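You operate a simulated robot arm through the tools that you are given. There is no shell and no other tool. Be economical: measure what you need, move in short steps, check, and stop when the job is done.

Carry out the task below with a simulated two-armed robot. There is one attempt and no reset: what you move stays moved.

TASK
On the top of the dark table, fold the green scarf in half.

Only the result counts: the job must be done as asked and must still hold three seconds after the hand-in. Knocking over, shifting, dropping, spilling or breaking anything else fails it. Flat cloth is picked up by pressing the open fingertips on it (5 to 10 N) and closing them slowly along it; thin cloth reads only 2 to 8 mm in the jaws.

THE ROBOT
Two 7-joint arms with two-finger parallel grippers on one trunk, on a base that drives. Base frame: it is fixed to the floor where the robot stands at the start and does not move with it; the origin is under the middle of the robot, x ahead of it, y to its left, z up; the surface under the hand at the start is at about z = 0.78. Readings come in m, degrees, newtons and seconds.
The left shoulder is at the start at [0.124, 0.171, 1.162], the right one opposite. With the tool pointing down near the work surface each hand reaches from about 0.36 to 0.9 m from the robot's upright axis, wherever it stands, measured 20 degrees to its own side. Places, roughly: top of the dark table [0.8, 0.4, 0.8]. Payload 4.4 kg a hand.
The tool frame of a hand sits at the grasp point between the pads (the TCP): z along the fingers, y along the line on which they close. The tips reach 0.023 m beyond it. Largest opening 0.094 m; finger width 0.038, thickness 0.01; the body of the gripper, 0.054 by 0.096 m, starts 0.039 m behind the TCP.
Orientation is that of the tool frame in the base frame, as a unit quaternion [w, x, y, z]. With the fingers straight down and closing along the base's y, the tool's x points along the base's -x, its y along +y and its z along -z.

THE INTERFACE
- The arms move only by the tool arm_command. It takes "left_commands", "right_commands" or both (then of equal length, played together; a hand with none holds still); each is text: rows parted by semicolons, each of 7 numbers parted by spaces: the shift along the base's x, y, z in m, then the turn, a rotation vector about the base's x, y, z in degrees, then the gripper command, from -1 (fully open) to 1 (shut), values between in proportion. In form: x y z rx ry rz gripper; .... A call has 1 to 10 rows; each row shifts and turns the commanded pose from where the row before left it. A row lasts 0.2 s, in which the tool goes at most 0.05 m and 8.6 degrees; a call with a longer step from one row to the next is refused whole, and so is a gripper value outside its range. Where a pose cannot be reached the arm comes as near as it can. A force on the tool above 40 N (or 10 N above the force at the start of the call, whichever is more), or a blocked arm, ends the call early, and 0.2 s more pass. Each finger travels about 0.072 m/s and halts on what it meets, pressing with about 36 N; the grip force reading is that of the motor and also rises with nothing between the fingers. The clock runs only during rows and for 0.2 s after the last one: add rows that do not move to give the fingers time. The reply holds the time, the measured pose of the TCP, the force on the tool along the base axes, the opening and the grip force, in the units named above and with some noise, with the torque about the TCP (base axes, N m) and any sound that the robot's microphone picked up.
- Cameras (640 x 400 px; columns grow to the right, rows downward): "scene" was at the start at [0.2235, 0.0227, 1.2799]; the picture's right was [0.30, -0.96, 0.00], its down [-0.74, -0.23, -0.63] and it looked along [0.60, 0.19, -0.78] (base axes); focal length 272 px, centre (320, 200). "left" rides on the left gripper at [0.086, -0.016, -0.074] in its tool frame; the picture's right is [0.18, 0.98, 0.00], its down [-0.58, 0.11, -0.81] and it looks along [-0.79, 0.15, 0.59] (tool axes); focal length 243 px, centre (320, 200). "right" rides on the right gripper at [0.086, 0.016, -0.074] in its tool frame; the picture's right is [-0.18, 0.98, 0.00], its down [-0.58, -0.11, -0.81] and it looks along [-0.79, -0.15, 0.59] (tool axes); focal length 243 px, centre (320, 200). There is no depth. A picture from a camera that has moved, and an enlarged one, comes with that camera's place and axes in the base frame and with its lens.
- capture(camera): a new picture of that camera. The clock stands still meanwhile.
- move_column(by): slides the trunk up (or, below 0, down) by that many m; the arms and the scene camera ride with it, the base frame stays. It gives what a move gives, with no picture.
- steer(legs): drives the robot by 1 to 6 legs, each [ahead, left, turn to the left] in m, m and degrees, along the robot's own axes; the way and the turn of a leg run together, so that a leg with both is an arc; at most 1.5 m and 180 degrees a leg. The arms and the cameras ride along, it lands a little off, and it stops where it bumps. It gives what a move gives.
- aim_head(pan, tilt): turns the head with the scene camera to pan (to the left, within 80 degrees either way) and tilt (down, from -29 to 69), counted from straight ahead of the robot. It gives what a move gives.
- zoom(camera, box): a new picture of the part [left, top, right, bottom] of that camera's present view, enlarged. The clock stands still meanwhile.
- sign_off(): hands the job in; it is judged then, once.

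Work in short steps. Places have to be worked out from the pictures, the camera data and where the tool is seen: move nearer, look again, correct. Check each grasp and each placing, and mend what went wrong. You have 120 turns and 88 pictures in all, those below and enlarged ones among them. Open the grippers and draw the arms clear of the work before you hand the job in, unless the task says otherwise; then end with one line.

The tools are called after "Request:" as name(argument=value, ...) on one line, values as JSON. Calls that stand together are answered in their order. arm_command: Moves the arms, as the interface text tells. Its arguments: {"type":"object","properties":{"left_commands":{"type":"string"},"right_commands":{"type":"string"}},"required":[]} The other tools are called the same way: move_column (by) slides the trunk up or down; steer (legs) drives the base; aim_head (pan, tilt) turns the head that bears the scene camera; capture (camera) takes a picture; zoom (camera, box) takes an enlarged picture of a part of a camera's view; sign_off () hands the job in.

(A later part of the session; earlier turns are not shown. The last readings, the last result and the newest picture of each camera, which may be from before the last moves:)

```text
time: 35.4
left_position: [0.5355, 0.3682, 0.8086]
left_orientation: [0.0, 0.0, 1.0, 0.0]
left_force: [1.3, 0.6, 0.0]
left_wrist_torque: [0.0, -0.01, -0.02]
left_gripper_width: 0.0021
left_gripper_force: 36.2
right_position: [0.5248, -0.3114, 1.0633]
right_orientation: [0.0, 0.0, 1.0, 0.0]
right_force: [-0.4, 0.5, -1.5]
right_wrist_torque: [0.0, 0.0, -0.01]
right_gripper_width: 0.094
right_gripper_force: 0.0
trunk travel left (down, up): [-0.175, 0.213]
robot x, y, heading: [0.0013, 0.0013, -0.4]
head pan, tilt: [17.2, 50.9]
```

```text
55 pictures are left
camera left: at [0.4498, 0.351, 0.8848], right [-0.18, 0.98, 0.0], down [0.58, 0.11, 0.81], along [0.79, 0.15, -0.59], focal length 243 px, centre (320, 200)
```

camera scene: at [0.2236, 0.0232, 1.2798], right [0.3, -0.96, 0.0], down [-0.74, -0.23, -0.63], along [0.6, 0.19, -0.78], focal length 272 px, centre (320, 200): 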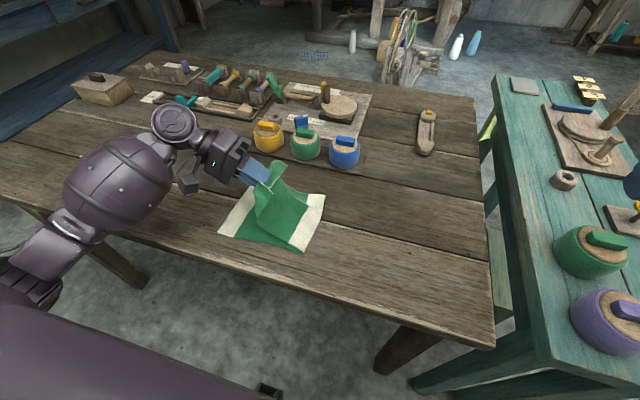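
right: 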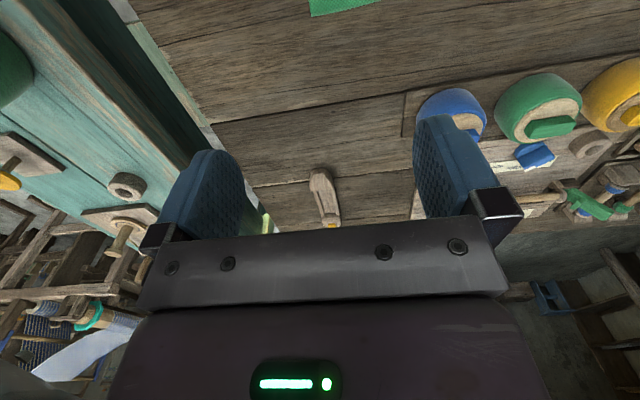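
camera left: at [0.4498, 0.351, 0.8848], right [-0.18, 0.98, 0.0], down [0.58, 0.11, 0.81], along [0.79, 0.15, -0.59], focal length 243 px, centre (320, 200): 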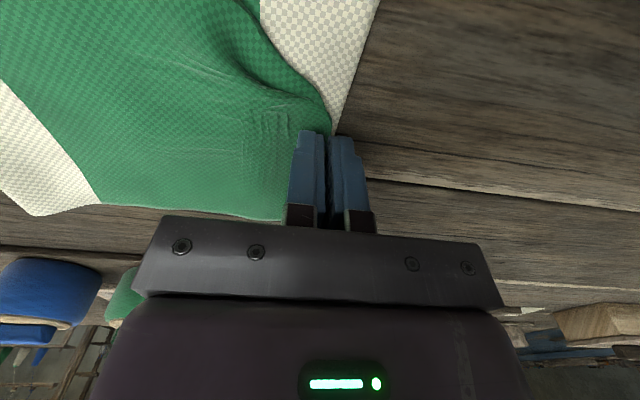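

Something 2.1 mm thick is held at the lip. I lift slowly and check that only the top layer comes.

Request:
arm_command(left_commands="0 0 0.015 0 0 0 1;0 0 0.025 0 0 0 1;0 0 0.03 0 0 0 1;0 0 0.01 0 0 0 1;0 0 0 0 0 0 1")

Request:
capture(camera="left")

Request:
zoom(camera="scene", box=[165, 140, 325, 240])

```text
time: 36.6
left_position: [0.5342, 0.3695, 0.8893]
left_orientation: [0.0, 0.0, 1.0, 0.0]
left_force: [0.3, -0.8, 0.9]
left_wrist_torque: [0.01, 0.0, -0.03]
left_gripper_width: 0.0018
left_gripper_force: 36.5
right_position: [0.5261, -0.3111, 1.0636]
right_orientation: [0.0, 0.0, 1.0, 0.0]
right_force: [0.3, 0.0, 0.1]
right_wrist_torque: [0.0, -0.03, -0.02]
right_gripper_width: 0.094
right_gripper_force: 0.1
trunk travel left (down, up): [-0.175, 0.213]
robot x, y, heading: [-0.0014, -0.0028, -0.0]
head pan, tilt: [17.2, 50.9]
```

```text
54 pictures are left
camera left: at [0.4494, 0.3532, 0.9643], right [-0.18, 0.98, 0.0], down [0.58, 0.11, 0.81], along [0.79, 0.15, -0.59], focal length 243 px, centre (320, 200)
```

left: 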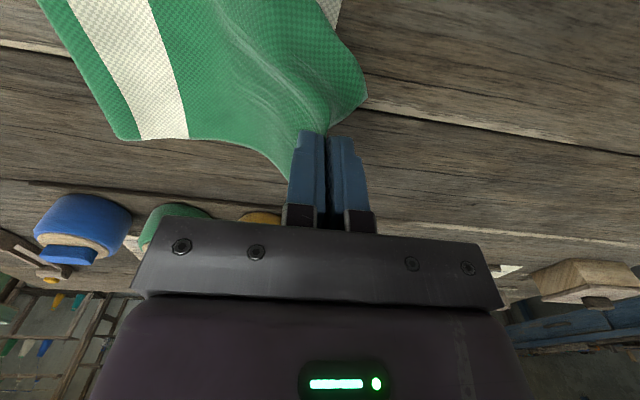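

```text
4.00 times, centred on (245, 190) of scene
camera zoom: at [0.2235, 0.0227, 1.2799], right [0.3, -0.96, 0.0], down [-0.74, -0.23, -0.63], along [0.6, 0.19, -0.78], focal length 1088 px, centre (620, 240)
```

zoom: 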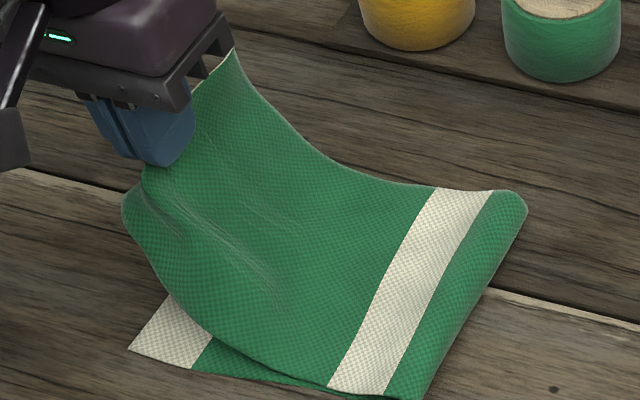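

Only the top layer came up and the corner has fallen free. The fold crept to y≈0.205 though, so I peel over past the fold line to reset it to y≈0.18.

Request:
arm_command(left_commands="0 -0.04 0.025 0 0 0 1;0 -0.045 0.02 0 0 0 1;0 -0.045 0.015 0 0 0 1;0 -0.04 0.01 0 0 0 1;0 -0.035 0 0 0 0 1;0 -0.035 -0.005 0 0 0 1;0 -0.02 -0.005 0 0 0 1;0 0 0 0 0 0 1")

Request:
zoom(camera="scene", box=[140, 110, 420, 285])

```text
time: 38.4
left_position: [0.5364, 0.1078, 0.9477]
left_orientation: [0.0, -0.001, 1.0, 0.0]
left_force: [-0.4, -0.1, 0.6]
left_wrist_torque: [0.01, -0.03, -0.01]
left_gripper_width: 0.0018
left_gripper_force: 35.5
right_position: [0.5256, -0.3116, 1.0641]
right_orientation: [0.0, 0.0, 1.0, 0.0]
right_force: [-0.5, 0.0, 0.8]
right_wrist_torque: [0.03, 0.0, -0.01]
right_gripper_width: 0.0941
right_gripper_force: 0.2
trunk travel left (down, up): [-0.175, 0.213]
robot x, y, heading: [-0.0032, 0.0008, 0.0]
head pan, tilt: [17.2, 50.9]
```

```text
2.29 times, centred on (280, 198) of scene
camera zoom: at [0.2234, 0.0228, 1.2799], right [0.3, -0.96, 0.0], down [-0.74, -0.23, -0.63], along [0.6, 0.19, -0.78], focal length 622 px, centre (411, 206)
```

zoom: 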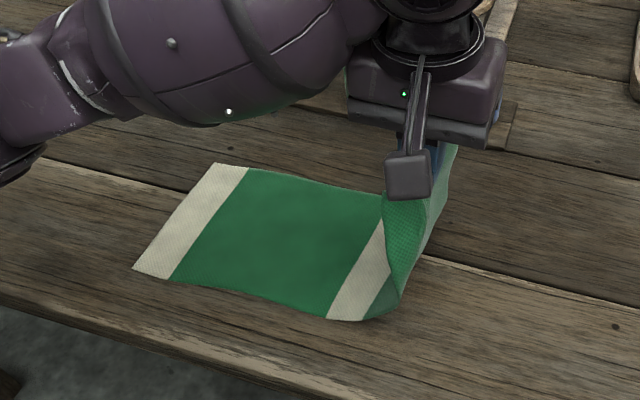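

The fold is now unrolled and the white end has stayed put. I lay the edge back on a taut arc around y≈0.18, tilting the hand as before.

Request:
arm_command(left_commands="0 0.04 0.02 -6 0 0 1;0 0.04 0.017 -8 0 0 1;0 0.04 -0.004 -8 0 0 1;0 0.04 -0.012 -8 0 0 1;0 0.035 -0.02 -8 0 0 1;0 0.028 -0.025 -6 0 0 1;0 0.025 -0.03 -6 0 0 1;0 0.018 -0.032 -6 0 0 1;0 0 0 0 0 0 1")

Request:
zoom(camera="scene", box=[140, 110, 420, 285])

Request:
capture(camera="left")

```text
time: 40.4
left_position: [0.5373, 0.3761, 0.8633]
left_orientation: [0.001, 0.001, 0.882, -0.471]
left_force: [-1.0, 0.0, -0.5]
left_wrist_torque: [0.07, 0.0, -0.01]
left_gripper_width: 0.0019
left_gripper_force: 35.4
right_position: [0.5256, -0.3114, 1.0648]
right_orientation: [0.0, 0.0, 1.0, 0.0]
right_force: [0.0, 0.5, 0.0]
right_wrist_torque: [0.0, -0.01, 0.02]
right_gripper_width: 0.0941
right_gripper_force: 0.1
trunk travel left (down, up): [-0.175, 0.213]
robot x, y, heading: [-0.0029, 0.0008, -0.4]
head pan, tilt: [17.2, 50.9]
```

```text
2.29 times, centred on (280, 198) of scene
camera zoom: at [0.2232, 0.0226, 1.2801], right [0.3, -0.96, 0.0], down [-0.74, -0.23, -0.63], along [0.6, 0.19, -0.78], focal length 622 px, centre (411, 206)
```

zoom: 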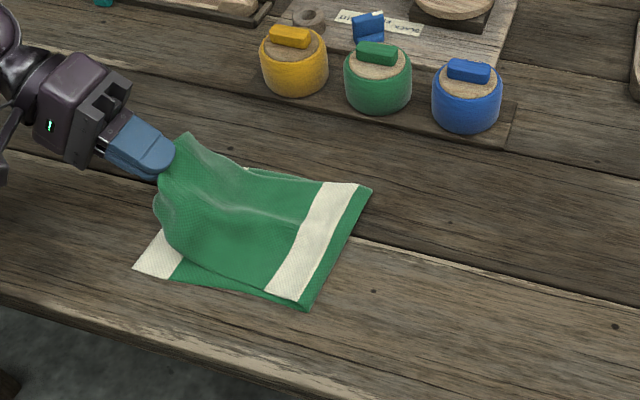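

```text
50 pictures are left
camera left: at [0.4508, 0.4286, 0.9187], right [-0.18, 0.55, -0.82], down [0.58, 0.73, 0.36], along [0.79, -0.41, -0.45], focal length 243 px, centre (320, 200)
```

left: 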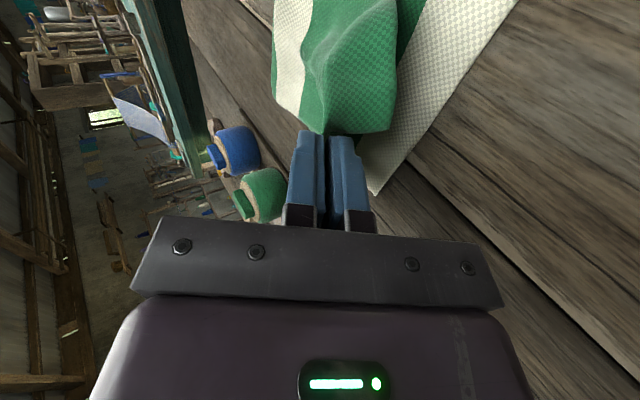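

The near corner now hangs freely at the outside. I lower with a slight outward move so that the corners touch ahead of the hand, then check before releasing.

Request:
arm_command(left_commands="0 0.015 -0.015 -3 0 0 1;0 0.01 -0.015 -3 0 0 1;0 0 -0.01 0 0 0 1;0 0 0 0 0 0 1")

Request:
zoom(camera="scene", box=[165, 140, 325, 240])

Request:
capture(camera="left")

```text
time: 41.4
left_position: [0.5351, 0.3983, 0.8218]
left_orientation: [0.0, 0.0, 0.857, -0.515]
left_force: [-0.4, -0.7, -1.0]
left_wrist_torque: [0.06, 0.0, -0.01]
left_gripper_width: 0.002
left_gripper_force: 36.1
right_position: [0.5248, -0.3115, 1.0648]
right_orientation: [0.0, -0.001, 1.0, 0.0]
right_force: [0.0, 0.5, -0.6]
right_wrist_torque: [-0.03, -0.02, -0.02]
right_gripper_width: 0.0943
right_gripper_force: 0.0
trunk travel left (down, up): [-0.175, 0.213]
robot x, y, heading: [0.0042, -0.0005, -0.1]
head pan, tilt: [17.2, 50.9]
```

```text
4.00 times, centred on (245, 190) of scene
camera zoom: at [0.2234, 0.0227, 1.2799], right [0.3, -0.96, 0.0], down [-0.74, -0.23, -0.63], along [0.6, 0.19, -0.78], focal length 1088 px, centre (620, 240)
```

zoom: 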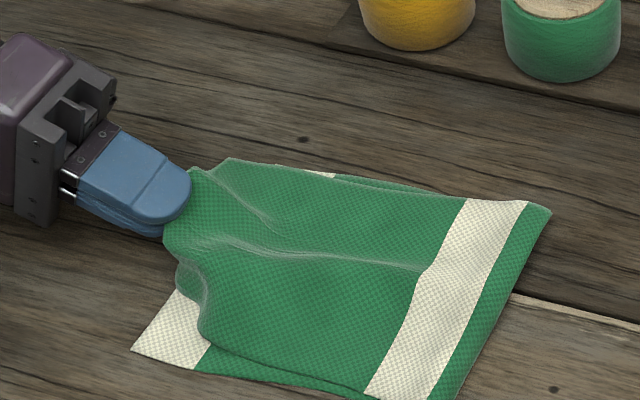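

```text
48 pictures are left
camera left: at [0.4493, 0.4558, 0.8723], right [-0.18, 0.46, -0.87], down [0.58, 0.76, 0.28], along [0.79, -0.45, -0.41], focal length 243 px, centre (320, 200)
```

left: 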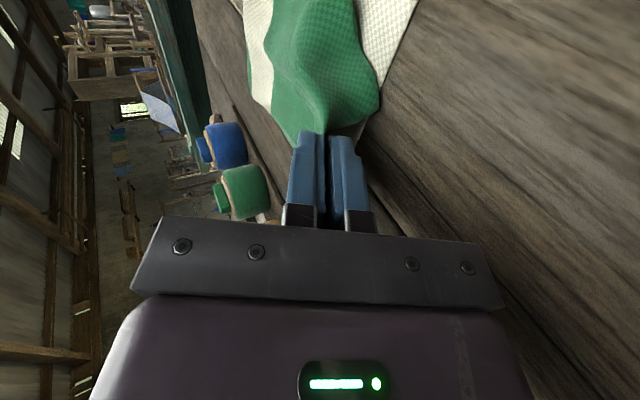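

The corners are curling under because I moved outward while lowering. I lift again so they hang free, then I'll lower while moving slightly inward.

Request:
arm_command(left_commands="0 0 0.025 6 0 0 1;0 0 0.03 6 0 0 1;0 0.005 0.02 6 0 0 1;0 0 0 6 0 0 1;0 0 0 6 0 0 1;0 0 0 0 0 0 1")

Request:
zoom(camera="scene", box=[165, 140, 325, 240])

Request:
capture(camera="left")

```text
time: 42.8
left_position: [0.5371, 0.4052, 0.8969]
left_orientation: [0.0, 0.0, 0.961, -0.275]
left_force: [-0.2, -0.2, -0.2]
left_wrist_torque: [-0.04, -0.03, 0.0]
left_gripper_width: 0.002
left_gripper_force: 35.8
right_position: [0.5245, -0.3109, 1.0643]
right_orientation: [0.0, 0.001, 1.0, -0.001]
right_force: [-1.0, 0.3, 0.8]
right_wrist_torque: [0.02, 0.0, 0.03]
right_gripper_width: 0.0939
right_gripper_force: 0.0
trunk travel left (down, up): [-0.175, 0.213]
robot x, y, heading: [0.0008, -0.0005, 0.1]
head pan, tilt: [17.2, 50.9]
```

```text
4.00 times, centred on (245, 190) of scene
camera zoom: at [0.2236, 0.0228, 1.2798], right [0.3, -0.96, 0.0], down [-0.74, -0.23, -0.63], along [0.6, 0.19, -0.78], focal length 1088 px, centre (620, 240)
```

zoom: 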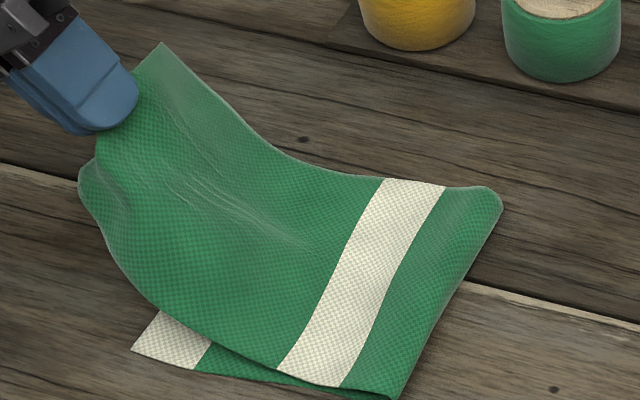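

```text
46 pictures are left
camera left: at [0.4512, 0.4313, 0.9703], right [-0.18, 0.83, -0.52], down [0.58, 0.52, 0.63], along [0.79, -0.19, -0.58], focal length 243 px, centre (320, 200)
```

left: 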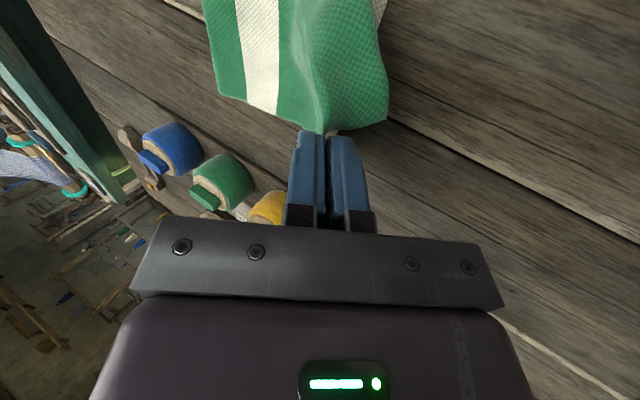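

Laying with slack at the edge grip is unreliable: the fold creeps and the corners tuck. I'll unfold the scarf flat again and repeat the first method, which worked, with a corrected landing place. First I swing back up and over towards −y.

Request:
arm_command(left_commands="0 -0.045 0.02 6 0 0 1;0 -0.045 0.02 8 0 0 1;0 -0.045 0.015 8 0 0 1;0 -0.045 0 8 0 0 1;0 -0.045 0 2 0 0 1;0 -0.045 -0.005 0 0 0 1;0 -0.04 -0.02 0 0 0 1;0 -0.04 -0.025 0 0 0 1;0 -0.03 -0.03 0 0 0 1;0 -0.02 -0.03 0 0 0 1")

Request:
zoom(camera="scene", box=[160, 110, 440, 285])

Request:
capture(camera="left")

```text
time: 45.0
left_position: [0.5344, 0.0029, 0.8433]
left_orientation: [0.0, 0.001, 1.0, 0.0]
left_force: [0.0, 0.2, 0.7]
left_wrist_torque: [0.0, -0.02, -0.02]
left_gripper_width: 0.0021
left_gripper_force: 36.5
right_position: [0.5259, -0.3113, 1.0624]
right_orientation: [-0.002, 0.001, 1.0, 0.0]
right_force: [0.6, -0.5, 0.2]
right_wrist_torque: [0.01, 0.0, 0.04]
right_gripper_width: 0.0941
right_gripper_force: 0.0
trunk travel left (down, up): [-0.175, 0.213]
robot x, y, heading: [-0.0003, -0.0019, 0.0]
head pan, tilt: [17.2, 50.9]
```

```text
2.29 times, centred on (300, 198) of scene
camera zoom: at [0.2238, 0.0224, 1.2798], right [0.3, -0.96, 0.0], down [-0.74, -0.23, -0.63], along [0.6, 0.19, -0.78], focal length 622 px, centre (366, 206)
```

zoom: 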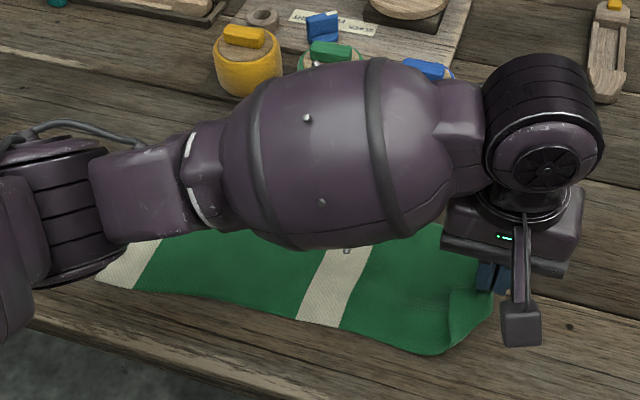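

```text
44 pictures are left
camera left: at [0.449, -0.0135, 0.9189], right [-0.18, 0.98, 0.0], down [0.58, 0.11, 0.81], along [0.79, 0.15, -0.59], focal length 243 px, centre (320, 200)
```

left: 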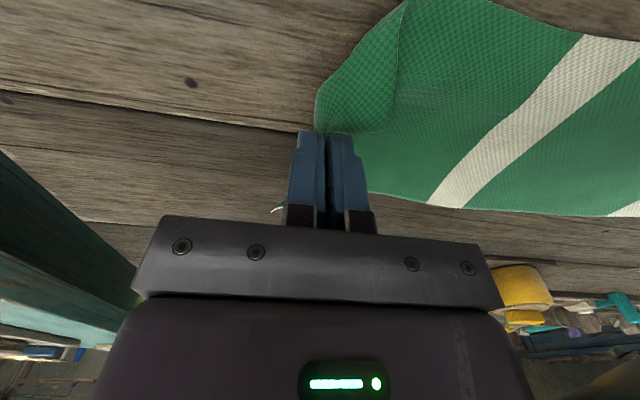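

Nearly flat. I lower, pull gently to −y, release and rise to view.

Request:
arm_command(left_commands="0 -0.015 -0.015 0 0 0 1;0 -0.015 -0.012 0 0 0 1;0 -0.01 -0.007 0 0 0 1;0 0 0 0 0 0 0.7;0 0 0 0 0 0 0.4;0 0 0 0 0 0 0;0 0 0.03 0 0 0 0;0 0 0.04 0 0 0 -0.3;0 -0.04 0.03 0 0 0 -0.3;0 -0.04 0.02 0 0 0 -0.3")

Request:
zoom(camera="scene", box=[160, 130, 440, 305])

Request:
capture(camera="left")

```text
time: 47.2
left_position: [0.5368, -0.1165, 0.9293]
left_orientation: [-0.001, 0.0, 1.0, 0.002]
left_force: [0.4, 0.4, -0.5]
left_wrist_torque: [-0.01, 0.01, 0.01]
left_gripper_width: 0.061
left_gripper_force: 0.0
right_position: [0.5264, -0.3111, 1.0631]
right_orientation: [0.0, 0.0, 1.0, 0.0]
right_force: [-0.3, 0.1, 0.0]
right_wrist_torque: [0.03, 0.02, 0.0]
right_gripper_width: 0.0939
right_gripper_force: 0.1
trunk travel left (down, up): [-0.175, 0.213]
robot x, y, heading: [-0.0032, -0.0026, 0.0]
head pan, tilt: [17.2, 50.9]
```

```text
2.29 times, centred on (300, 218) of scene
camera zoom: at [0.2232, 0.0219, 1.28], right [0.3, -0.96, 0.0], down [-0.74, -0.23, -0.63], along [0.6, 0.19, -0.78], focal length 622 px, centre (366, 160)
```

zoom: 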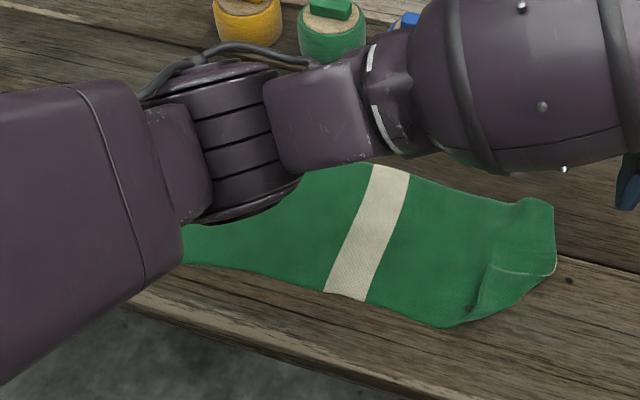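

```text
42 pictures are left
camera left: at [0.4507, -0.1323, 1.0051], right [-0.18, 0.98, 0.0], down [0.58, 0.11, 0.81], along [0.79, 0.15, -0.59], focal length 243 px, centre (320, 200)
```

left: 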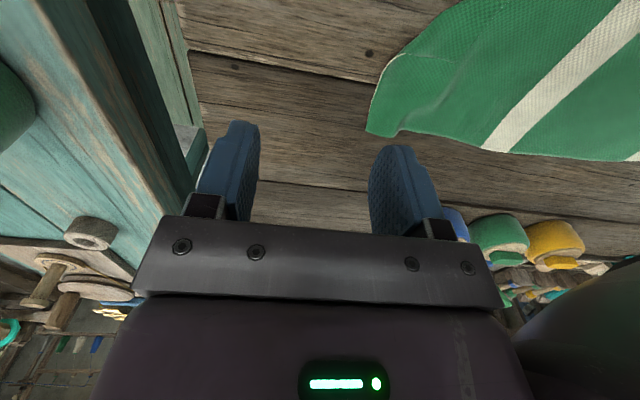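

The scarf is open again, but the near-right corner seems turned over. I look closer.

Request:
zoom(camera="scene", box=[330, 200, 426, 260])

```text
6.67 times, centred on (378, 230) of scene
camera zoom: at [0.2232, 0.0219, 1.28], right [0.3, -0.96, 0.0], down [-0.74, -0.23, -0.63], along [0.6, 0.19, -0.78], focal length 1814 px, centre (-67, 0)
```

zoom: 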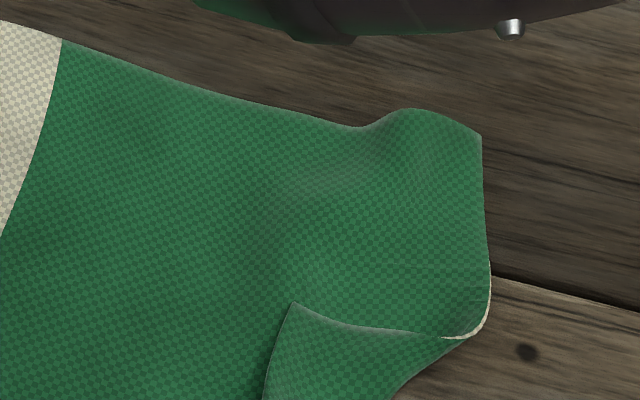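

The corner tip lies folded onto the top side at about (0.524, 0.0), with a diagonal crease. I bring closed fingertips to its inner side and sweep diagonally (−x, −y) to flip it out.

Request:
arm_command(left_commands="0.003 0.045 -0.02 0 0 0 1;0.004 0.045 -0.02 0 0 0 1;0.004 0.045 -0.015 0 0 0 1;0 0.006 -0.03 0 0 0 1;0 0 -0.03 0 0 0 1;0 0 -0.006 0 0 0 1;0 0 -0.002 0 0 0 1;0 0 0 0 0 0 1")

Request:
capture(camera="left")

```text
time: 49.0
left_position: [0.547, 0.025, 0.8039]
left_orientation: [0.0, 0.0, 1.0, 0.001]
left_force: [0.2, -0.4, 0.4]
left_wrist_torque: [-0.01, 0.04, 0.04]
left_gripper_width: 0.0003
left_gripper_force: 36.1
right_position: [0.5243, -0.3111, 1.0632]
right_orientation: [-0.001, 0.0, 1.0, 0.001]
right_force: [0.3, -0.5, -0.6]
right_wrist_torque: [-0.02, 0.04, 0.0]
right_gripper_width: 0.094
right_gripper_force: 0.0
trunk travel left (down, up): [-0.175, 0.213]
robot x, y, heading: [-0.0004, 0.0024, 0.1]
head pan, tilt: [17.2, 50.9]
```

```text
40 pictures are left
camera left: at [0.4614, 0.0095, 0.8804], right [-0.18, 0.98, 0.0], down [0.58, 0.11, 0.81], along [0.79, 0.15, -0.59], focal length 243 px, centre (320, 200)
```

left: 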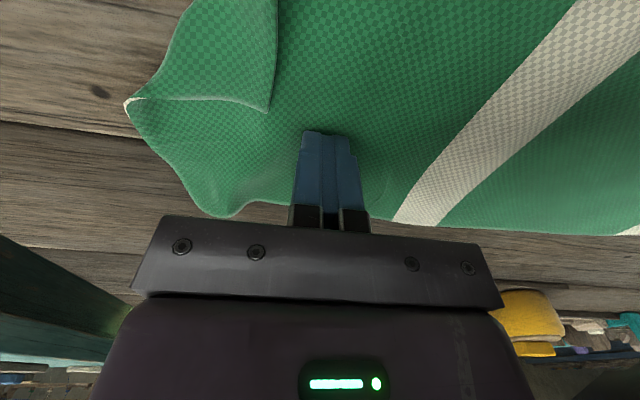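

The corner tip is right ahead of the fingers as computed. I sweep diagonally, then rise a little and push on to tip it over.

Request:
arm_command(left_commands="-0.006 -0.009 0 0 0 0 1;-0.007 -0.009 0 0 0 0 1;-0.007 -0.008 0 0 0 0 1;-0.007 -0.008 0.001 0 0 0 1;-0.007 -0.007 0.003 0 0 0 1;-0.012 -0.012 0.002 0 0 0 1;-0.018 -0.018 0.001 0 0 0 1;-0.02 -0.02 0 0 0 0 1;-0.01 -0.01 0.02 0 0 0 1;0 -0.03 0.03 0 0 0 1")

Request:
zoom(camera="scene", box=[160, 130, 440, 305])

Request:
capture(camera="left")

```text
time: 51.2
left_position: [0.4515, -0.1049, 0.8645]
left_orientation: [0.001, 0.0, 1.0, 0.001]
left_force: [-0.4, -0.2, 0.3]
left_wrist_torque: [0.03, -0.03, 0.0]
left_gripper_width: 0.0
left_gripper_force: 35.9
right_position: [0.5247, -0.3112, 1.0633]
right_orientation: [0.0, 0.0, 1.0, 0.0]
right_force: [0.1, 0.9, 0.3]
right_wrist_torque: [0.03, -0.03, -0.02]
right_gripper_width: 0.094
right_gripper_force: 0.1
trunk travel left (down, up): [-0.175, 0.213]
robot x, y, heading: [0.003, 0.0025, 0.3]
head pan, tilt: [17.2, 50.9]
```

```text
2.29 times, centred on (300, 218) of scene
camera zoom: at [0.2232, 0.0219, 1.28], right [0.3, -0.96, 0.0], down [-0.74, -0.23, -0.63], along [0.6, 0.19, -0.78], focal length 622 px, centre (366, 160)
```

zoom: 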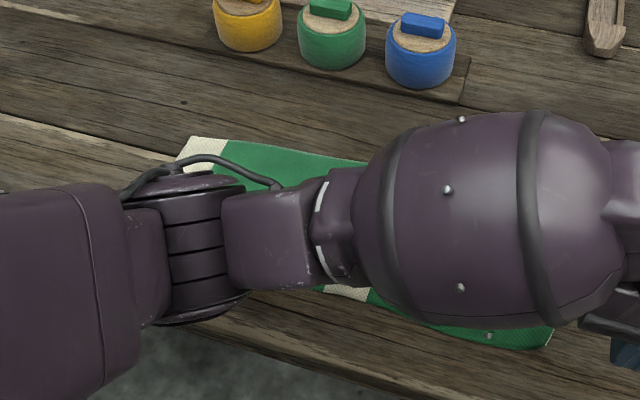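

```text
38 pictures are left
camera left: at [0.3657, -0.1218, 0.9389], right [-0.18, 0.98, 0.0], down [0.58, 0.11, 0.81], along [0.79, 0.15, -0.59], focal length 243 px, centre (320, 200)
```

left: 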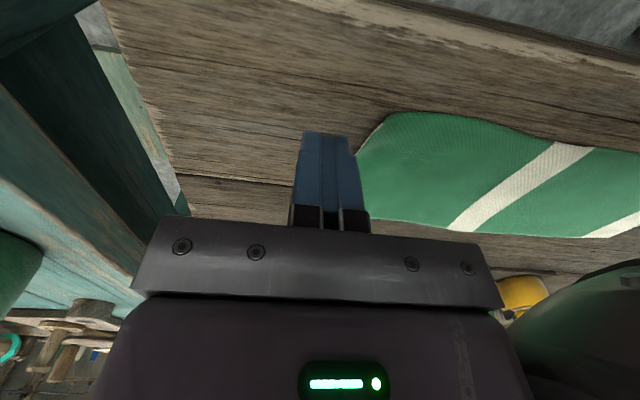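

The corner is flipped out. I retract the hand to its starting area for a clear view.

Request:
arm_command(left_commands="0 0 0.04 0 0 0 1;0 0.04 0.025 0 0 0 0;0 0.048 0 0 0 0 -0.3;0 0.048 0 0 0 0 -0.3;0 0.048 0 0 0 0 -0.3;0 0.048 0 0 0 0 -0.3;0 0.048 0 0 0 0 -0.3;0 0.048 0 0 0 0 -0.3;0 0.048 0 0 0 0 -0.3;0 0.048 0 0 0 0 -0.3")

Request:
zoom(camera="scene", box=[160, 130, 440, 305])

```text
time: 53.4
left_position: [0.4543, 0.3156, 0.9299]
left_orientation: [0.0, 0.0, 1.0, 0.001]
left_force: [0.5, -0.1, 0.5]
left_wrist_torque: [0.02, -0.01, 0.0]
left_gripper_width: 0.061
left_gripper_force: 0.0
right_position: [0.5256, -0.3107, 1.0642]
right_orientation: [0.0, 0.0, 1.0, 0.0]
right_force: [0.6, 0.2, -0.1]
right_wrist_torque: [0.03, -0.02, 0.01]
right_gripper_width: 0.094
right_gripper_force: 0.0
trunk travel left (down, up): [-0.175, 0.213]
robot x, y, heading: [-0.0014, -0.0039, -0.1]
head pan, tilt: [17.2, 50.9]
```

```text
2.29 times, centred on (300, 218) of scene
camera zoom: at [0.2228, 0.023, 1.2801], right [0.3, -0.96, 0.0], down [-0.74, -0.23, -0.63], along [0.6, 0.19, -0.78], focal length 622 px, centre (366, 160)
```

zoom: 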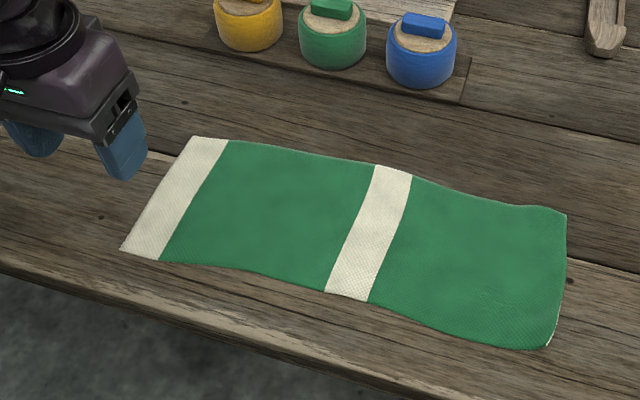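

The scarf is flat again: white end at about y 0.328 (centre x 0.509), right end at y≈−0.06 (centre x 0.53), length ≈0.39. So the fold line is y≈0.134, and with a ~2.7 cm turned-back strip the crease must land at y≈0.30. I move the hand over the right end.

Request:
arm_command(left_commands="0.008 -0.039 0 0 0 0 -0.3;0.009 -0.039 0 0 0 0 -0.3;0.009 -0.039 0 0 0 0 -0.3;0.009 -0.039 0 0 0 0 -0.3;0.009 -0.039 0 0 0 0 -0.3;0.009 -0.039 -0.01 0 0 0 -0.3;0.009 -0.039 -0.02 0 0 0 -0.3;0.008 -0.039 -0.02 0 0 0 -0.3;0.008 -0.039 -0.02 0 0 0 -0.3;0 0 0 0 0 0 -0.3")

Request:
capture(camera="left")

```text
time: 55.6
left_position: [0.5329, -0.0334, 0.8588]
left_orientation: [0.0, 0.001, 1.0, 0.0]
left_force: [0.3, -0.2, -0.1]
left_wrist_torque: [0.04, 0.01, 0.0]
left_gripper_width: 0.0612
left_gripper_force: 0.1
right_position: [0.5251, -0.31, 1.0646]
right_orientation: [0.0, 0.0, 1.0, 0.0]
right_force: [-0.2, 0.5, 0.1]
right_wrist_torque: [-0.02, -0.01, 0.03]
right_gripper_width: 0.0942
right_gripper_force: 0.1
trunk travel left (down, up): [-0.175, 0.213]
robot x, y, heading: [0.0004, 0.001, -0.2]
head pan, tilt: [17.2, 50.9]
```

```text
36 pictures are left
camera left: at [0.4473, -0.0509, 0.9339], right [-0.18, 0.98, 0.0], down [0.58, 0.11, 0.81], along [0.79, 0.15, -0.59], focal length 243 px, centre (320, 200)
```

left: 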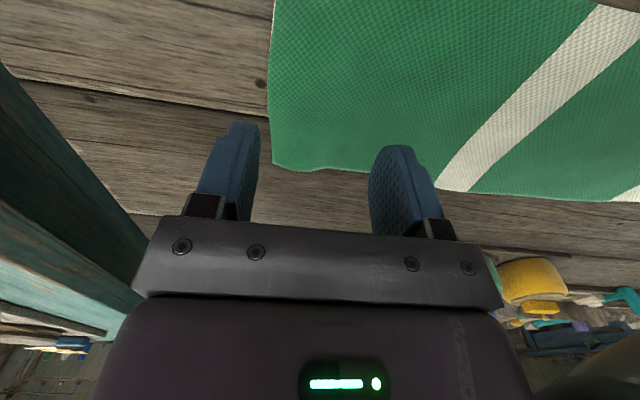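

The edge is at y≈−0.066 here, so I shift 6 mm outward, descend and press lightly.

Request:
arm_command(left_commands="0 -0.006 -0.03 0 0 0 -0.3;0 0 -0.02 0 0 0 -0.3;0 0 -0.003 0 0 0 -0.3;0 0 -0.001 0 0 0 -0.3;0 0 -0.001 0 0 0 -0.3;0 0 0 0 0 0 -0.3")

```text
time: 57.0
left_position: [0.5315, -0.039, 0.8045]
left_orientation: [0.002, 0.0, 1.0, 0.0]
left_force: [0.4, -0.3, 9.7]
left_wrist_torque: [0.27, 0.02, -0.03]
left_gripper_width: 0.0613
left_gripper_force: 0.1
right_position: [0.5247, -0.311, 1.0651]
right_orientation: [0.001, -0.001, 1.0, 0.0]
right_force: [-0.1, -0.3, -0.8]
right_wrist_torque: [-0.02, -0.01, -0.02]
right_gripper_width: 0.0942
right_gripper_force: 0.1
trunk travel left (down, up): [-0.175, 0.213]
robot x, y, heading: [0.0025, -0.0016, -0.1]
head pan, tilt: [17.2, 50.9]
```

Contact at 9.7 N; I close slowly.

Request:
arm_command(left_commands="0 0 0 0 0 0 -0.15;0 0 0 0 0 0 0;0 0 0 0 0 0 0.15;0 0 0 0 0 0 0.3;0 0 0 0 0 0 0.45;0 0 0 0 0 0 0.6;0 0 0 0 0 0 0.75;0 0 0 0 0 0 0.9;0 0 0 0 0 0 1;0 0 0 0 0 0 1")

Request:
capture(camera="left")

```text
time: 59.2
left_position: [0.5293, -0.0399, 0.8043]
left_orientation: [0.0, 0.0, 1.0, -0.001]
left_force: [-2.1, -1.0, 19.9]
left_wrist_torque: [0.12, 0.09, 0.04]
left_gripper_width: 0.0026
left_gripper_force: 35.9
right_position: [0.5242, -0.3114, 1.0646]
right_orientation: [0.0, 0.0, 1.0, 0.0]
right_force: [-0.3, 0.2, -0.3]
right_wrist_torque: [-0.01, 0.0, -0.01]
right_gripper_width: 0.0941
right_gripper_force: 0.0
trunk travel left (down, up): [-0.175, 0.213]
robot x, y, heading: [-0.0012, 0.0016, 0.1]
head pan, tilt: [17.2, 50.9]
```

```text
35 pictures are left
camera left: at [0.4444, -0.0556, 0.8796], right [-0.18, 0.98, 0.0], down [0.58, 0.11, 0.81], along [0.79, 0.15, -0.59], focal length 243 px, centre (320, 200)
```

left: 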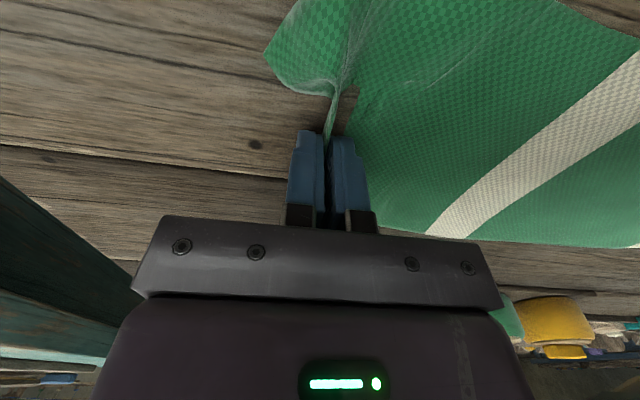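

This time the very edge is in the jaws, which led to tucked corners before. I open again, shift inward and regrip so that a strip stays outside the outer finger.

Request:
arm_command(left_commands="0 0 0.002 0 0 0 0.6;0 0 0 0 0 0 0.2;0 0 0 0 0 0 -0.3;0 0 0.015 0 0 0 -0.3;0 0.014 0.005 0 0 0 -0.3;0 0 0 0 0 0 -0.3")

Request:
capture(camera="left")

```text
time: 60.6
left_position: [0.5306, -0.0243, 0.8246]
left_orientation: [0.0, -0.001, 1.0, 0.001]
left_force: [0.6, 0.7, -0.7]
left_wrist_torque: [-0.02, -0.02, 0.02]
left_gripper_width: 0.0611
left_gripper_force: 0.0
right_position: [0.5249, -0.3109, 1.0631]
right_orientation: [0.001, 0.0, 1.0, 0.0]
right_force: [0.4, -0.3, -0.1]
right_wrist_torque: [0.01, -0.01, 0.03]
right_gripper_width: 0.0938
right_gripper_force: 0.2
trunk travel left (down, up): [-0.175, 0.213]
robot x, y, heading: [-0.0011, 0.0004, -0.1]
head pan, tilt: [17.2, 50.9]
```

```text
34 pictures are left
camera left: at [0.4445, -0.041, 0.9009], right [-0.18, 0.98, 0.0], down [0.58, 0.11, 0.81], along [0.79, 0.15, -0.59], focal length 243 px, centre (320, 200)
```

left: 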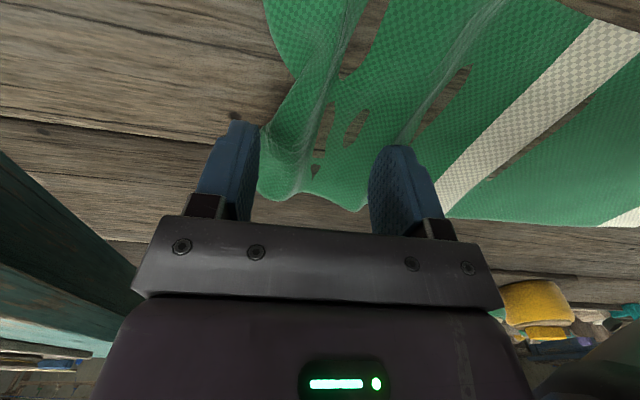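

The cloth is still relaxing with waves; I raise the hand a little and wait, then look again.

Request:
arm_command(left_commands="0 0 0.03 0 0 0 -0.3;0 0 0 0 0 0 -0.3;0 0 0 0 0 0 -0.3;0 0 0 0 0 0 -0.3;0 0 0 0 0 0 -0.3")

Request:
capture(camera="left")

```text
time: 61.8
left_position: [0.5317, -0.0234, 0.8572]
left_orientation: [0.0, 0.0, 1.0, 0.0]
left_force: [0.0, 0.0, 0.6]
left_wrist_torque: [0.0, 0.05, 0.0]
left_gripper_width: 0.0613
left_gripper_force: 0.0
right_position: [0.5259, -0.3114, 1.0631]
right_orientation: [0.0, 0.001, 1.0, 0.0]
right_force: [-0.2, -0.1, -0.1]
right_wrist_torque: [0.01, -0.05, 0.0]
right_gripper_width: 0.094
right_gripper_force: 0.1
trunk travel left (down, up): [-0.175, 0.213]
robot x, y, heading: [-0.0004, 0.0013, 0.0]
head pan, tilt: [17.2, 50.9]
```

```text
33 pictures are left
camera left: at [0.4452, -0.0405, 0.9334], right [-0.18, 0.98, 0.0], down [0.58, 0.11, 0.81], along [0.79, 0.15, -0.59], focal length 243 px, centre (320, 200)
```

left: 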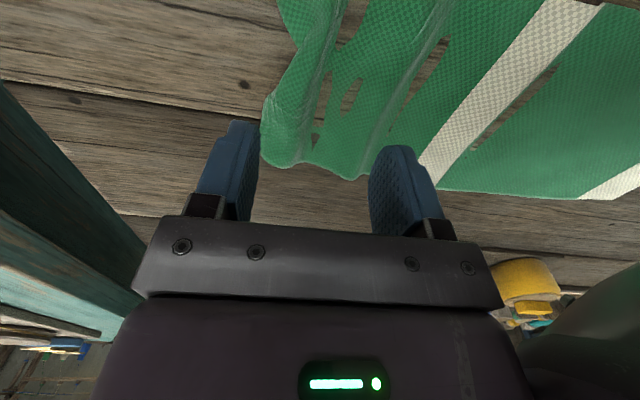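

The end has stayed wrinkled, with a raised ridge at y≈−0.022 about 2.5 cm inside the edge: just what I want to pinch, right below the hand. I descend and close on it.

Request:
arm_command(left_commands="0 0.002 -0.03 0 0 0 -0.1;0 0 -0.02 0 0 0 -0.1;0 0 -0.002 0 0 0 0;0 0 -0.001 0 0 0 0.2;0 0 0 0 0 0 0.4;0 0 0 0 0 0 0.6;0 0 0 0 0 0 0.75;0 0 0 0 0 0 0.9;0 0 0 0 0 0 1;0 0 0 0 0 0 1")

Request:
capture(camera="left")

```text
time: 64.0
left_position: [0.5298, -0.0224, 0.8044]
left_orientation: [0.002, 0.0, 1.0, 0.0]
left_force: [-0.9, 4.1, 31.1]
left_wrist_torque: [0.02, -0.03, -0.01]
left_gripper_width: 0.0035
left_gripper_force: 36.1
right_position: [0.5239, -0.3102, 1.065]
right_orientation: [0.001, 0.0, 1.0, -0.001]
right_force: [0.0, -0.1, -0.2]
right_wrist_torque: [-0.03, 0.03, 0.0]
right_gripper_width: 0.094
right_gripper_force: 0.1
trunk travel left (down, up): [-0.175, 0.213]
robot x, y, heading: [-0.0016, -0.0013, 0.2]
head pan, tilt: [17.2, 50.9]
```

```text
32 pictures are left
camera left: at [0.444, -0.0387, 0.8797], right [-0.18, 0.98, 0.0], down [0.58, 0.11, 0.81], along [0.79, 0.15, -0.59], focal length 243 px, centre (320, 200)
```

left: 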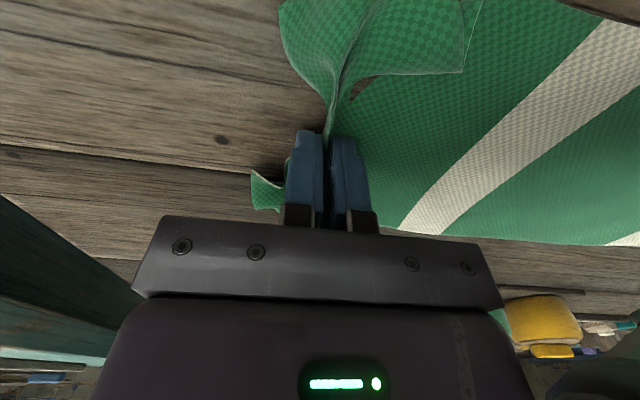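

It grips 3.5 mm, with the near corner flipped inward over the top. I lift a bit and look.

Request:
arm_command(left_commands="0 0.005 0.02 0 0 0 1;0 0.01 0.03 0 0 0 1;0 0.01 0.03 0 0 0 1;0 0 0 0 0 0 1")

Request:
capture(camera="left")

Request:
zoom(camera="scene", box=[160, 130, 440, 305])

```text
time: 65.0
left_position: [0.5278, 0.002, 0.8823]
left_orientation: [0.0, 0.001, 1.0, 0.0]
left_force: [0.2, -0.3, 0.1]
left_wrist_torque: [0.0, -0.02, 0.01]
left_gripper_width: 0.0033
left_gripper_force: 36.2
right_position: [0.526, -0.3116, 1.0627]
right_orientation: [0.0, 0.001, 1.0, 0.0]
right_force: [0.7, 0.8, 0.2]
right_wrist_torque: [-0.02, -0.01, 0.0]
right_gripper_width: 0.0941
right_gripper_force: 0.2
trunk travel left (down, up): [-0.175, 0.213]
robot x, y, heading: [-0.0015, 0.0004, -0.0]
head pan, tilt: [17.2, 50.9]
```

```text
31 pictures are left
camera left: at [0.4443, -0.0139, 0.9572], right [-0.18, 0.98, 0.0], down [0.58, 0.11, 0.81], along [0.79, 0.15, -0.59], focal length 243 px, centre (320, 200)
```

left: 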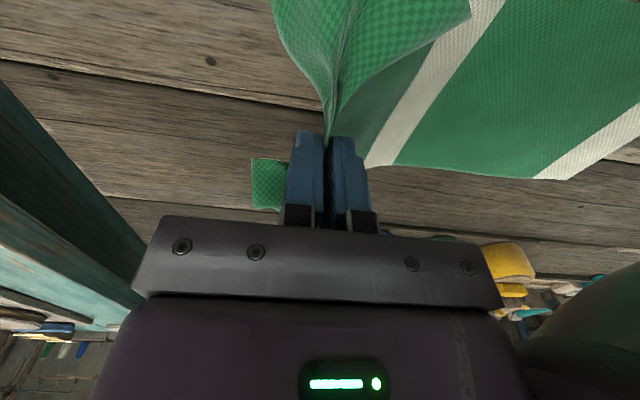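

```text
2.29 times, centred on (300, 218) of scene
camera zoom: at [0.2238, 0.0226, 1.2797], right [0.3, -0.96, 0.0], down [-0.74, -0.23, -0.63], along [0.6, 0.19, -0.78], focal length 622 px, centre (366, 160)
```

zoom: 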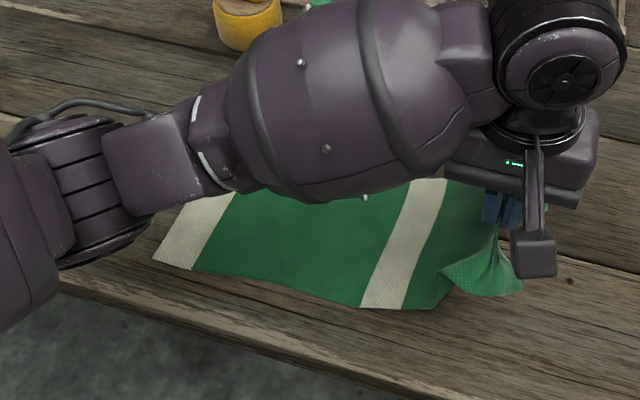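

The near corner points inward here, which would end up between the layers. I lay it back taut, release, and look before regripping cleanly.

Request:
arm_command(left_commands="0 -0.02 -0.02 0 0 0 1;0 -0.02 -0.02 0 0 0 1;0 -0.015 -0.02 0 0 0 1;0 -0.015 -0.01 0 0 0 1;0 0 0 0 0 0 0.7;0 0 0 0 0 0 0.3;0 0 0 0 0 0 -0.2;0 0 0.03 0 0 0 -0.6;0 0 0.05 0 0 0 -0.6;0 0 0 0 0 0 -0.3")

Request:
capture(camera="left")

```text
time: 67.2
left_position: [0.5342, -0.0643, 0.8918]
left_orientation: [0.0, 0.0, 1.0, 0.0]
left_force: [0.6, 0.7, -0.6]
left_wrist_torque: [0.01, 0.02, -0.01]
left_gripper_width: 0.0611
left_gripper_force: 0.2
right_position: [0.5262, -0.3109, 1.0638]
right_orientation: [0.0, -0.001, 1.0, 0.0]
right_force: [-0.3, -1.1, -1.0]
right_wrist_torque: [0.01, 0.02, -0.01]
right_gripper_width: 0.0938
right_gripper_force: 0.0
trunk travel left (down, up): [-0.175, 0.213]
robot x, y, heading: [-0.0045, -0.0025, -0.1]
head pan, tilt: [17.2, 50.9]
```

```text
29 pictures are left
camera left: at [0.448, -0.0805, 0.9667], right [-0.18, 0.98, 0.0], down [0.58, 0.11, 0.81], along [0.79, 0.15, -0.59], focal length 243 px, centre (320, 200)
```

left: 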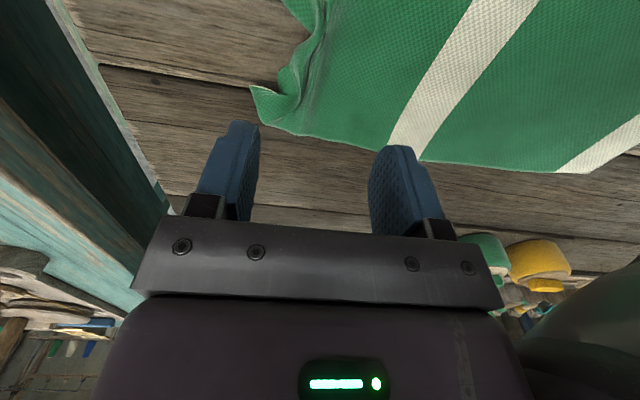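

Request:
zoom(camera="scene", box=[300, 180, 428, 260])

```text
5.00 times, centred on (364, 220) of scene
camera zoom: at [0.2239, 0.0226, 1.2797], right [0.3, -0.96, 0.0], down [-0.74, -0.23, -0.63], along [0.6, 0.19, -0.78], focal length 1360 px, centre (100, 100)
```

zoom: 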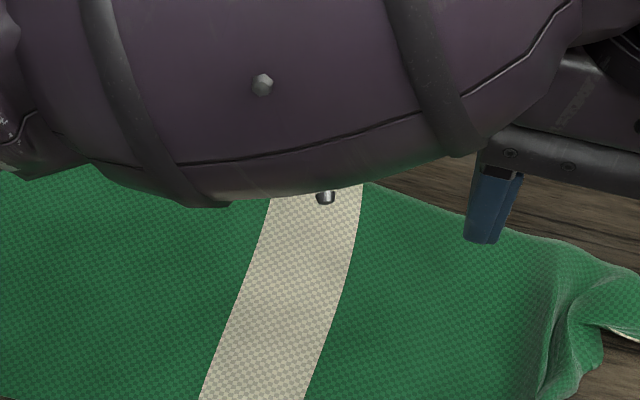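

I need the whole right end in view.

Request:
zoom(camera="scene", box=[336, 205, 448, 275])

```text
5.71 times, centred on (392, 240) of scene
camera zoom: at [0.2239, 0.0226, 1.2797], right [0.3, -0.96, 0.0], down [-0.74, -0.23, -0.63], along [0.6, 0.19, -0.78], focal length 1554 px, centre (-91, -29)
```

zoom: 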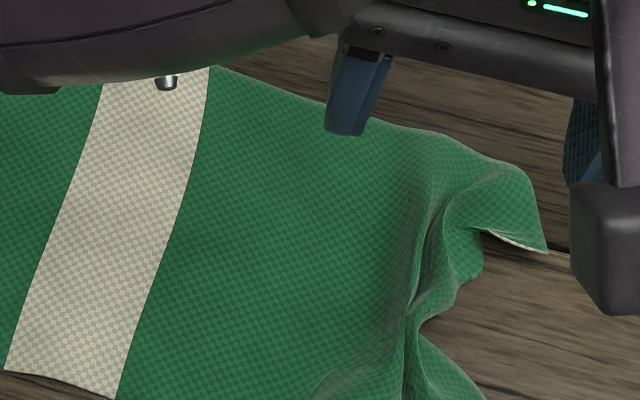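

Both corners now point outward, with a leftover ridge at y≈−0.07, about 2 cm inside the edge. I pinch just that ridge with a narrower opening, so the corners are not disturbed.

Request:
arm_command(left_commands="-0.004 -0.005 -0.03 0 0 0 0.2;0 0 -0.03 0 0 0 0.2;0 0 -0.02 0 0 0 0.2;0 0 -0.004 0 0 0 0.2;0 0 0 0 0 0 0.2")

Request:
capture(camera="left")

```text
time: 68.4
left_position: [0.5282, -0.0723, 0.8083]
left_orientation: [0.001, 0.0, 1.0, 0.001]
left_force: [-0.5, -0.7, 0.0]
left_wrist_torque: [-0.03, -0.01, 0.03]
left_gripper_width: 0.0376
left_gripper_force: 0.1
right_position: [0.5259, -0.3112, 1.0636]
right_orientation: [0.0, -0.001, 1.0, 0.0]
right_force: [0.3, -1.0, 0.5]
right_wrist_torque: [0.0, 0.05, -0.05]
right_gripper_width: 0.0941
right_gripper_force: 0.0
trunk travel left (down, up): [-0.175, 0.213]
robot x, y, heading: [-0.0013, -0.0034, 0.0]
head pan, tilt: [17.2, 50.9]
```

```text
26 pictures are left
camera left: at [0.443, -0.0876, 0.8833], right [-0.18, 0.98, 0.0], down [0.58, 0.11, 0.81], along [0.79, 0.15, -0.59], focal length 243 px, centre (320, 200)
```

left: 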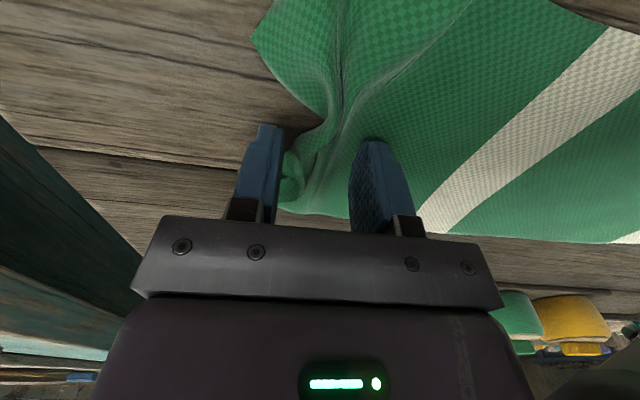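

The ridge and edge sit between the fingers with both corners outward. I close and lift.

Request:
arm_command(left_commands="0 0 -0.002 0 0 0 0.4;0 0 0 0 0 0 0.6;0 0 0 0 0 0 0.75;0 0 0 0 0 0 0.9;0 0 0 0 0 0 1;0 0 0 0 0 0 1;0 0.01 0.02 0 0 0 1;0 0.01 0.03 0 0 0 1;0 0.01 0.03 0 0 0 1")

Request:
capture(camera="left")

Request:
zoom(camera="scene", box=[160, 130, 440, 305])

```text
time: 70.4
left_position: [0.5303, -0.0425, 0.8867]
left_orientation: [0.0, 0.0, 1.0, 0.001]
left_force: [0.4, 0.4, -0.3]
left_wrist_torque: [-0.03, 0.0, -0.03]
left_gripper_width: 0.0035
left_gripper_force: 36.0
right_position: [0.5251, -0.3106, 1.0644]
right_orientation: [0.001, -0.001, 1.0, 0.0]
right_force: [0.4, -0.7, -0.7]
right_wrist_torque: [0.02, 0.0, 0.01]
right_gripper_width: 0.0943
right_gripper_force: 0.2
trunk travel left (down, up): [-0.175, 0.213]
robot x, y, heading: [-0.0034, -0.0006, 0.2]
head pan, tilt: [17.2, 50.9]
```

```text
25 pictures are left
camera left: at [0.4443, -0.0591, 0.9615], right [-0.18, 0.98, 0.0], down [0.58, 0.11, 0.81], along [0.79, 0.15, -0.59], focal length 243 px, centre (320, 200)
```

left: 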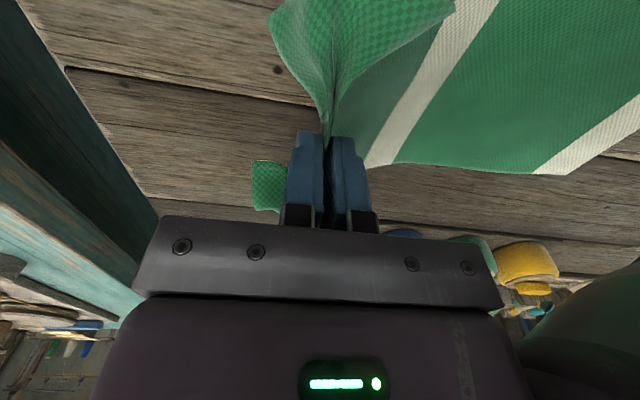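

```text
2.29 times, centred on (300, 218) of scene
camera zoom: at [0.223, 0.0229, 1.2801], right [0.3, -0.96, 0.0], down [-0.74, -0.23, -0.63], along [0.6, 0.19, -0.78], focal length 622 px, centre (366, 160)
```

zoom: 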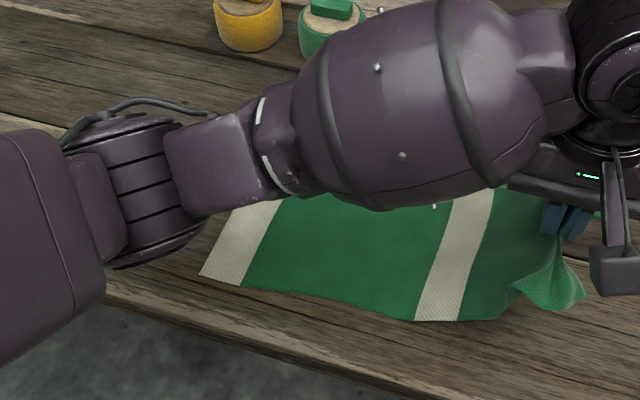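

The same gathered grip again, with the near corner inward. I'll pull it out taut and release from a few centimetres up, so the bunch can fall open.

Request:
arm_command(left_commands="0 -0.02 -0.01 0 0 0 1;0 -0.02 -0.01 0 0 0 1;0 -0.02 0 0 0 0 1;0 0 0 0 0 0 0.5;0 0 0 0 0 0 0;0 0 0 0 0 0 -0.6;0 0 0.03 0 0 0 -1;0 0 0.04 0 0 0 -1;0 -0.03 0 0 0 0 -1;0 0 0 0 0 0 -1")

Request:
zoom(camera="scene", box=[288, 170, 480, 290])

```text
time: 72.6
left_position: [0.5276, -0.1325, 0.9377]
left_orientation: [0.0, 0.0, 1.0, 0.0]
left_force: [0.0, -0.1, 0.1]
left_wrist_torque: [-0.02, -0.05, 0.0]
left_gripper_width: 0.0942
left_gripper_force: 0.0
right_position: [0.5257, -0.3106, 1.0638]
right_orientation: [0.0, 0.0, 1.0, 0.0]
right_force: [0.5, 0.2, 0.3]
right_wrist_torque: [0.02, 0.03, 0.01]
right_gripper_width: 0.0942
right_gripper_force: 0.1
trunk travel left (down, up): [-0.175, 0.213]
robot x, y, heading: [-0.0009, 0.0008, 0.1]
head pan, tilt: [17.2, 50.9]
```

```text
3.33 times, centred on (384, 230) of scene
camera zoom: at [0.2234, 0.0232, 1.2799], right [0.3, -0.96, 0.0], down [-0.74, -0.23, -0.63], along [0.6, 0.19, -0.78], focal length 907 px, centre (107, 100)
```

zoom: 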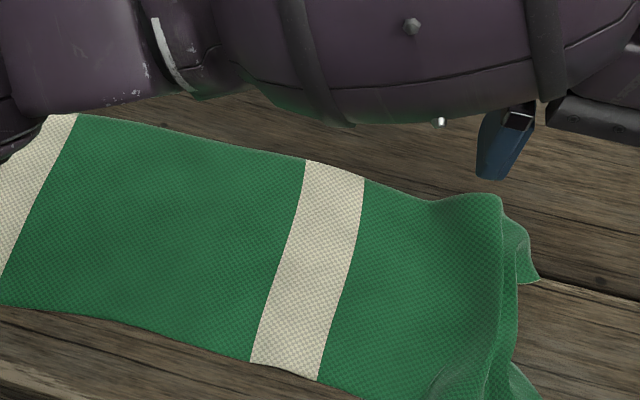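

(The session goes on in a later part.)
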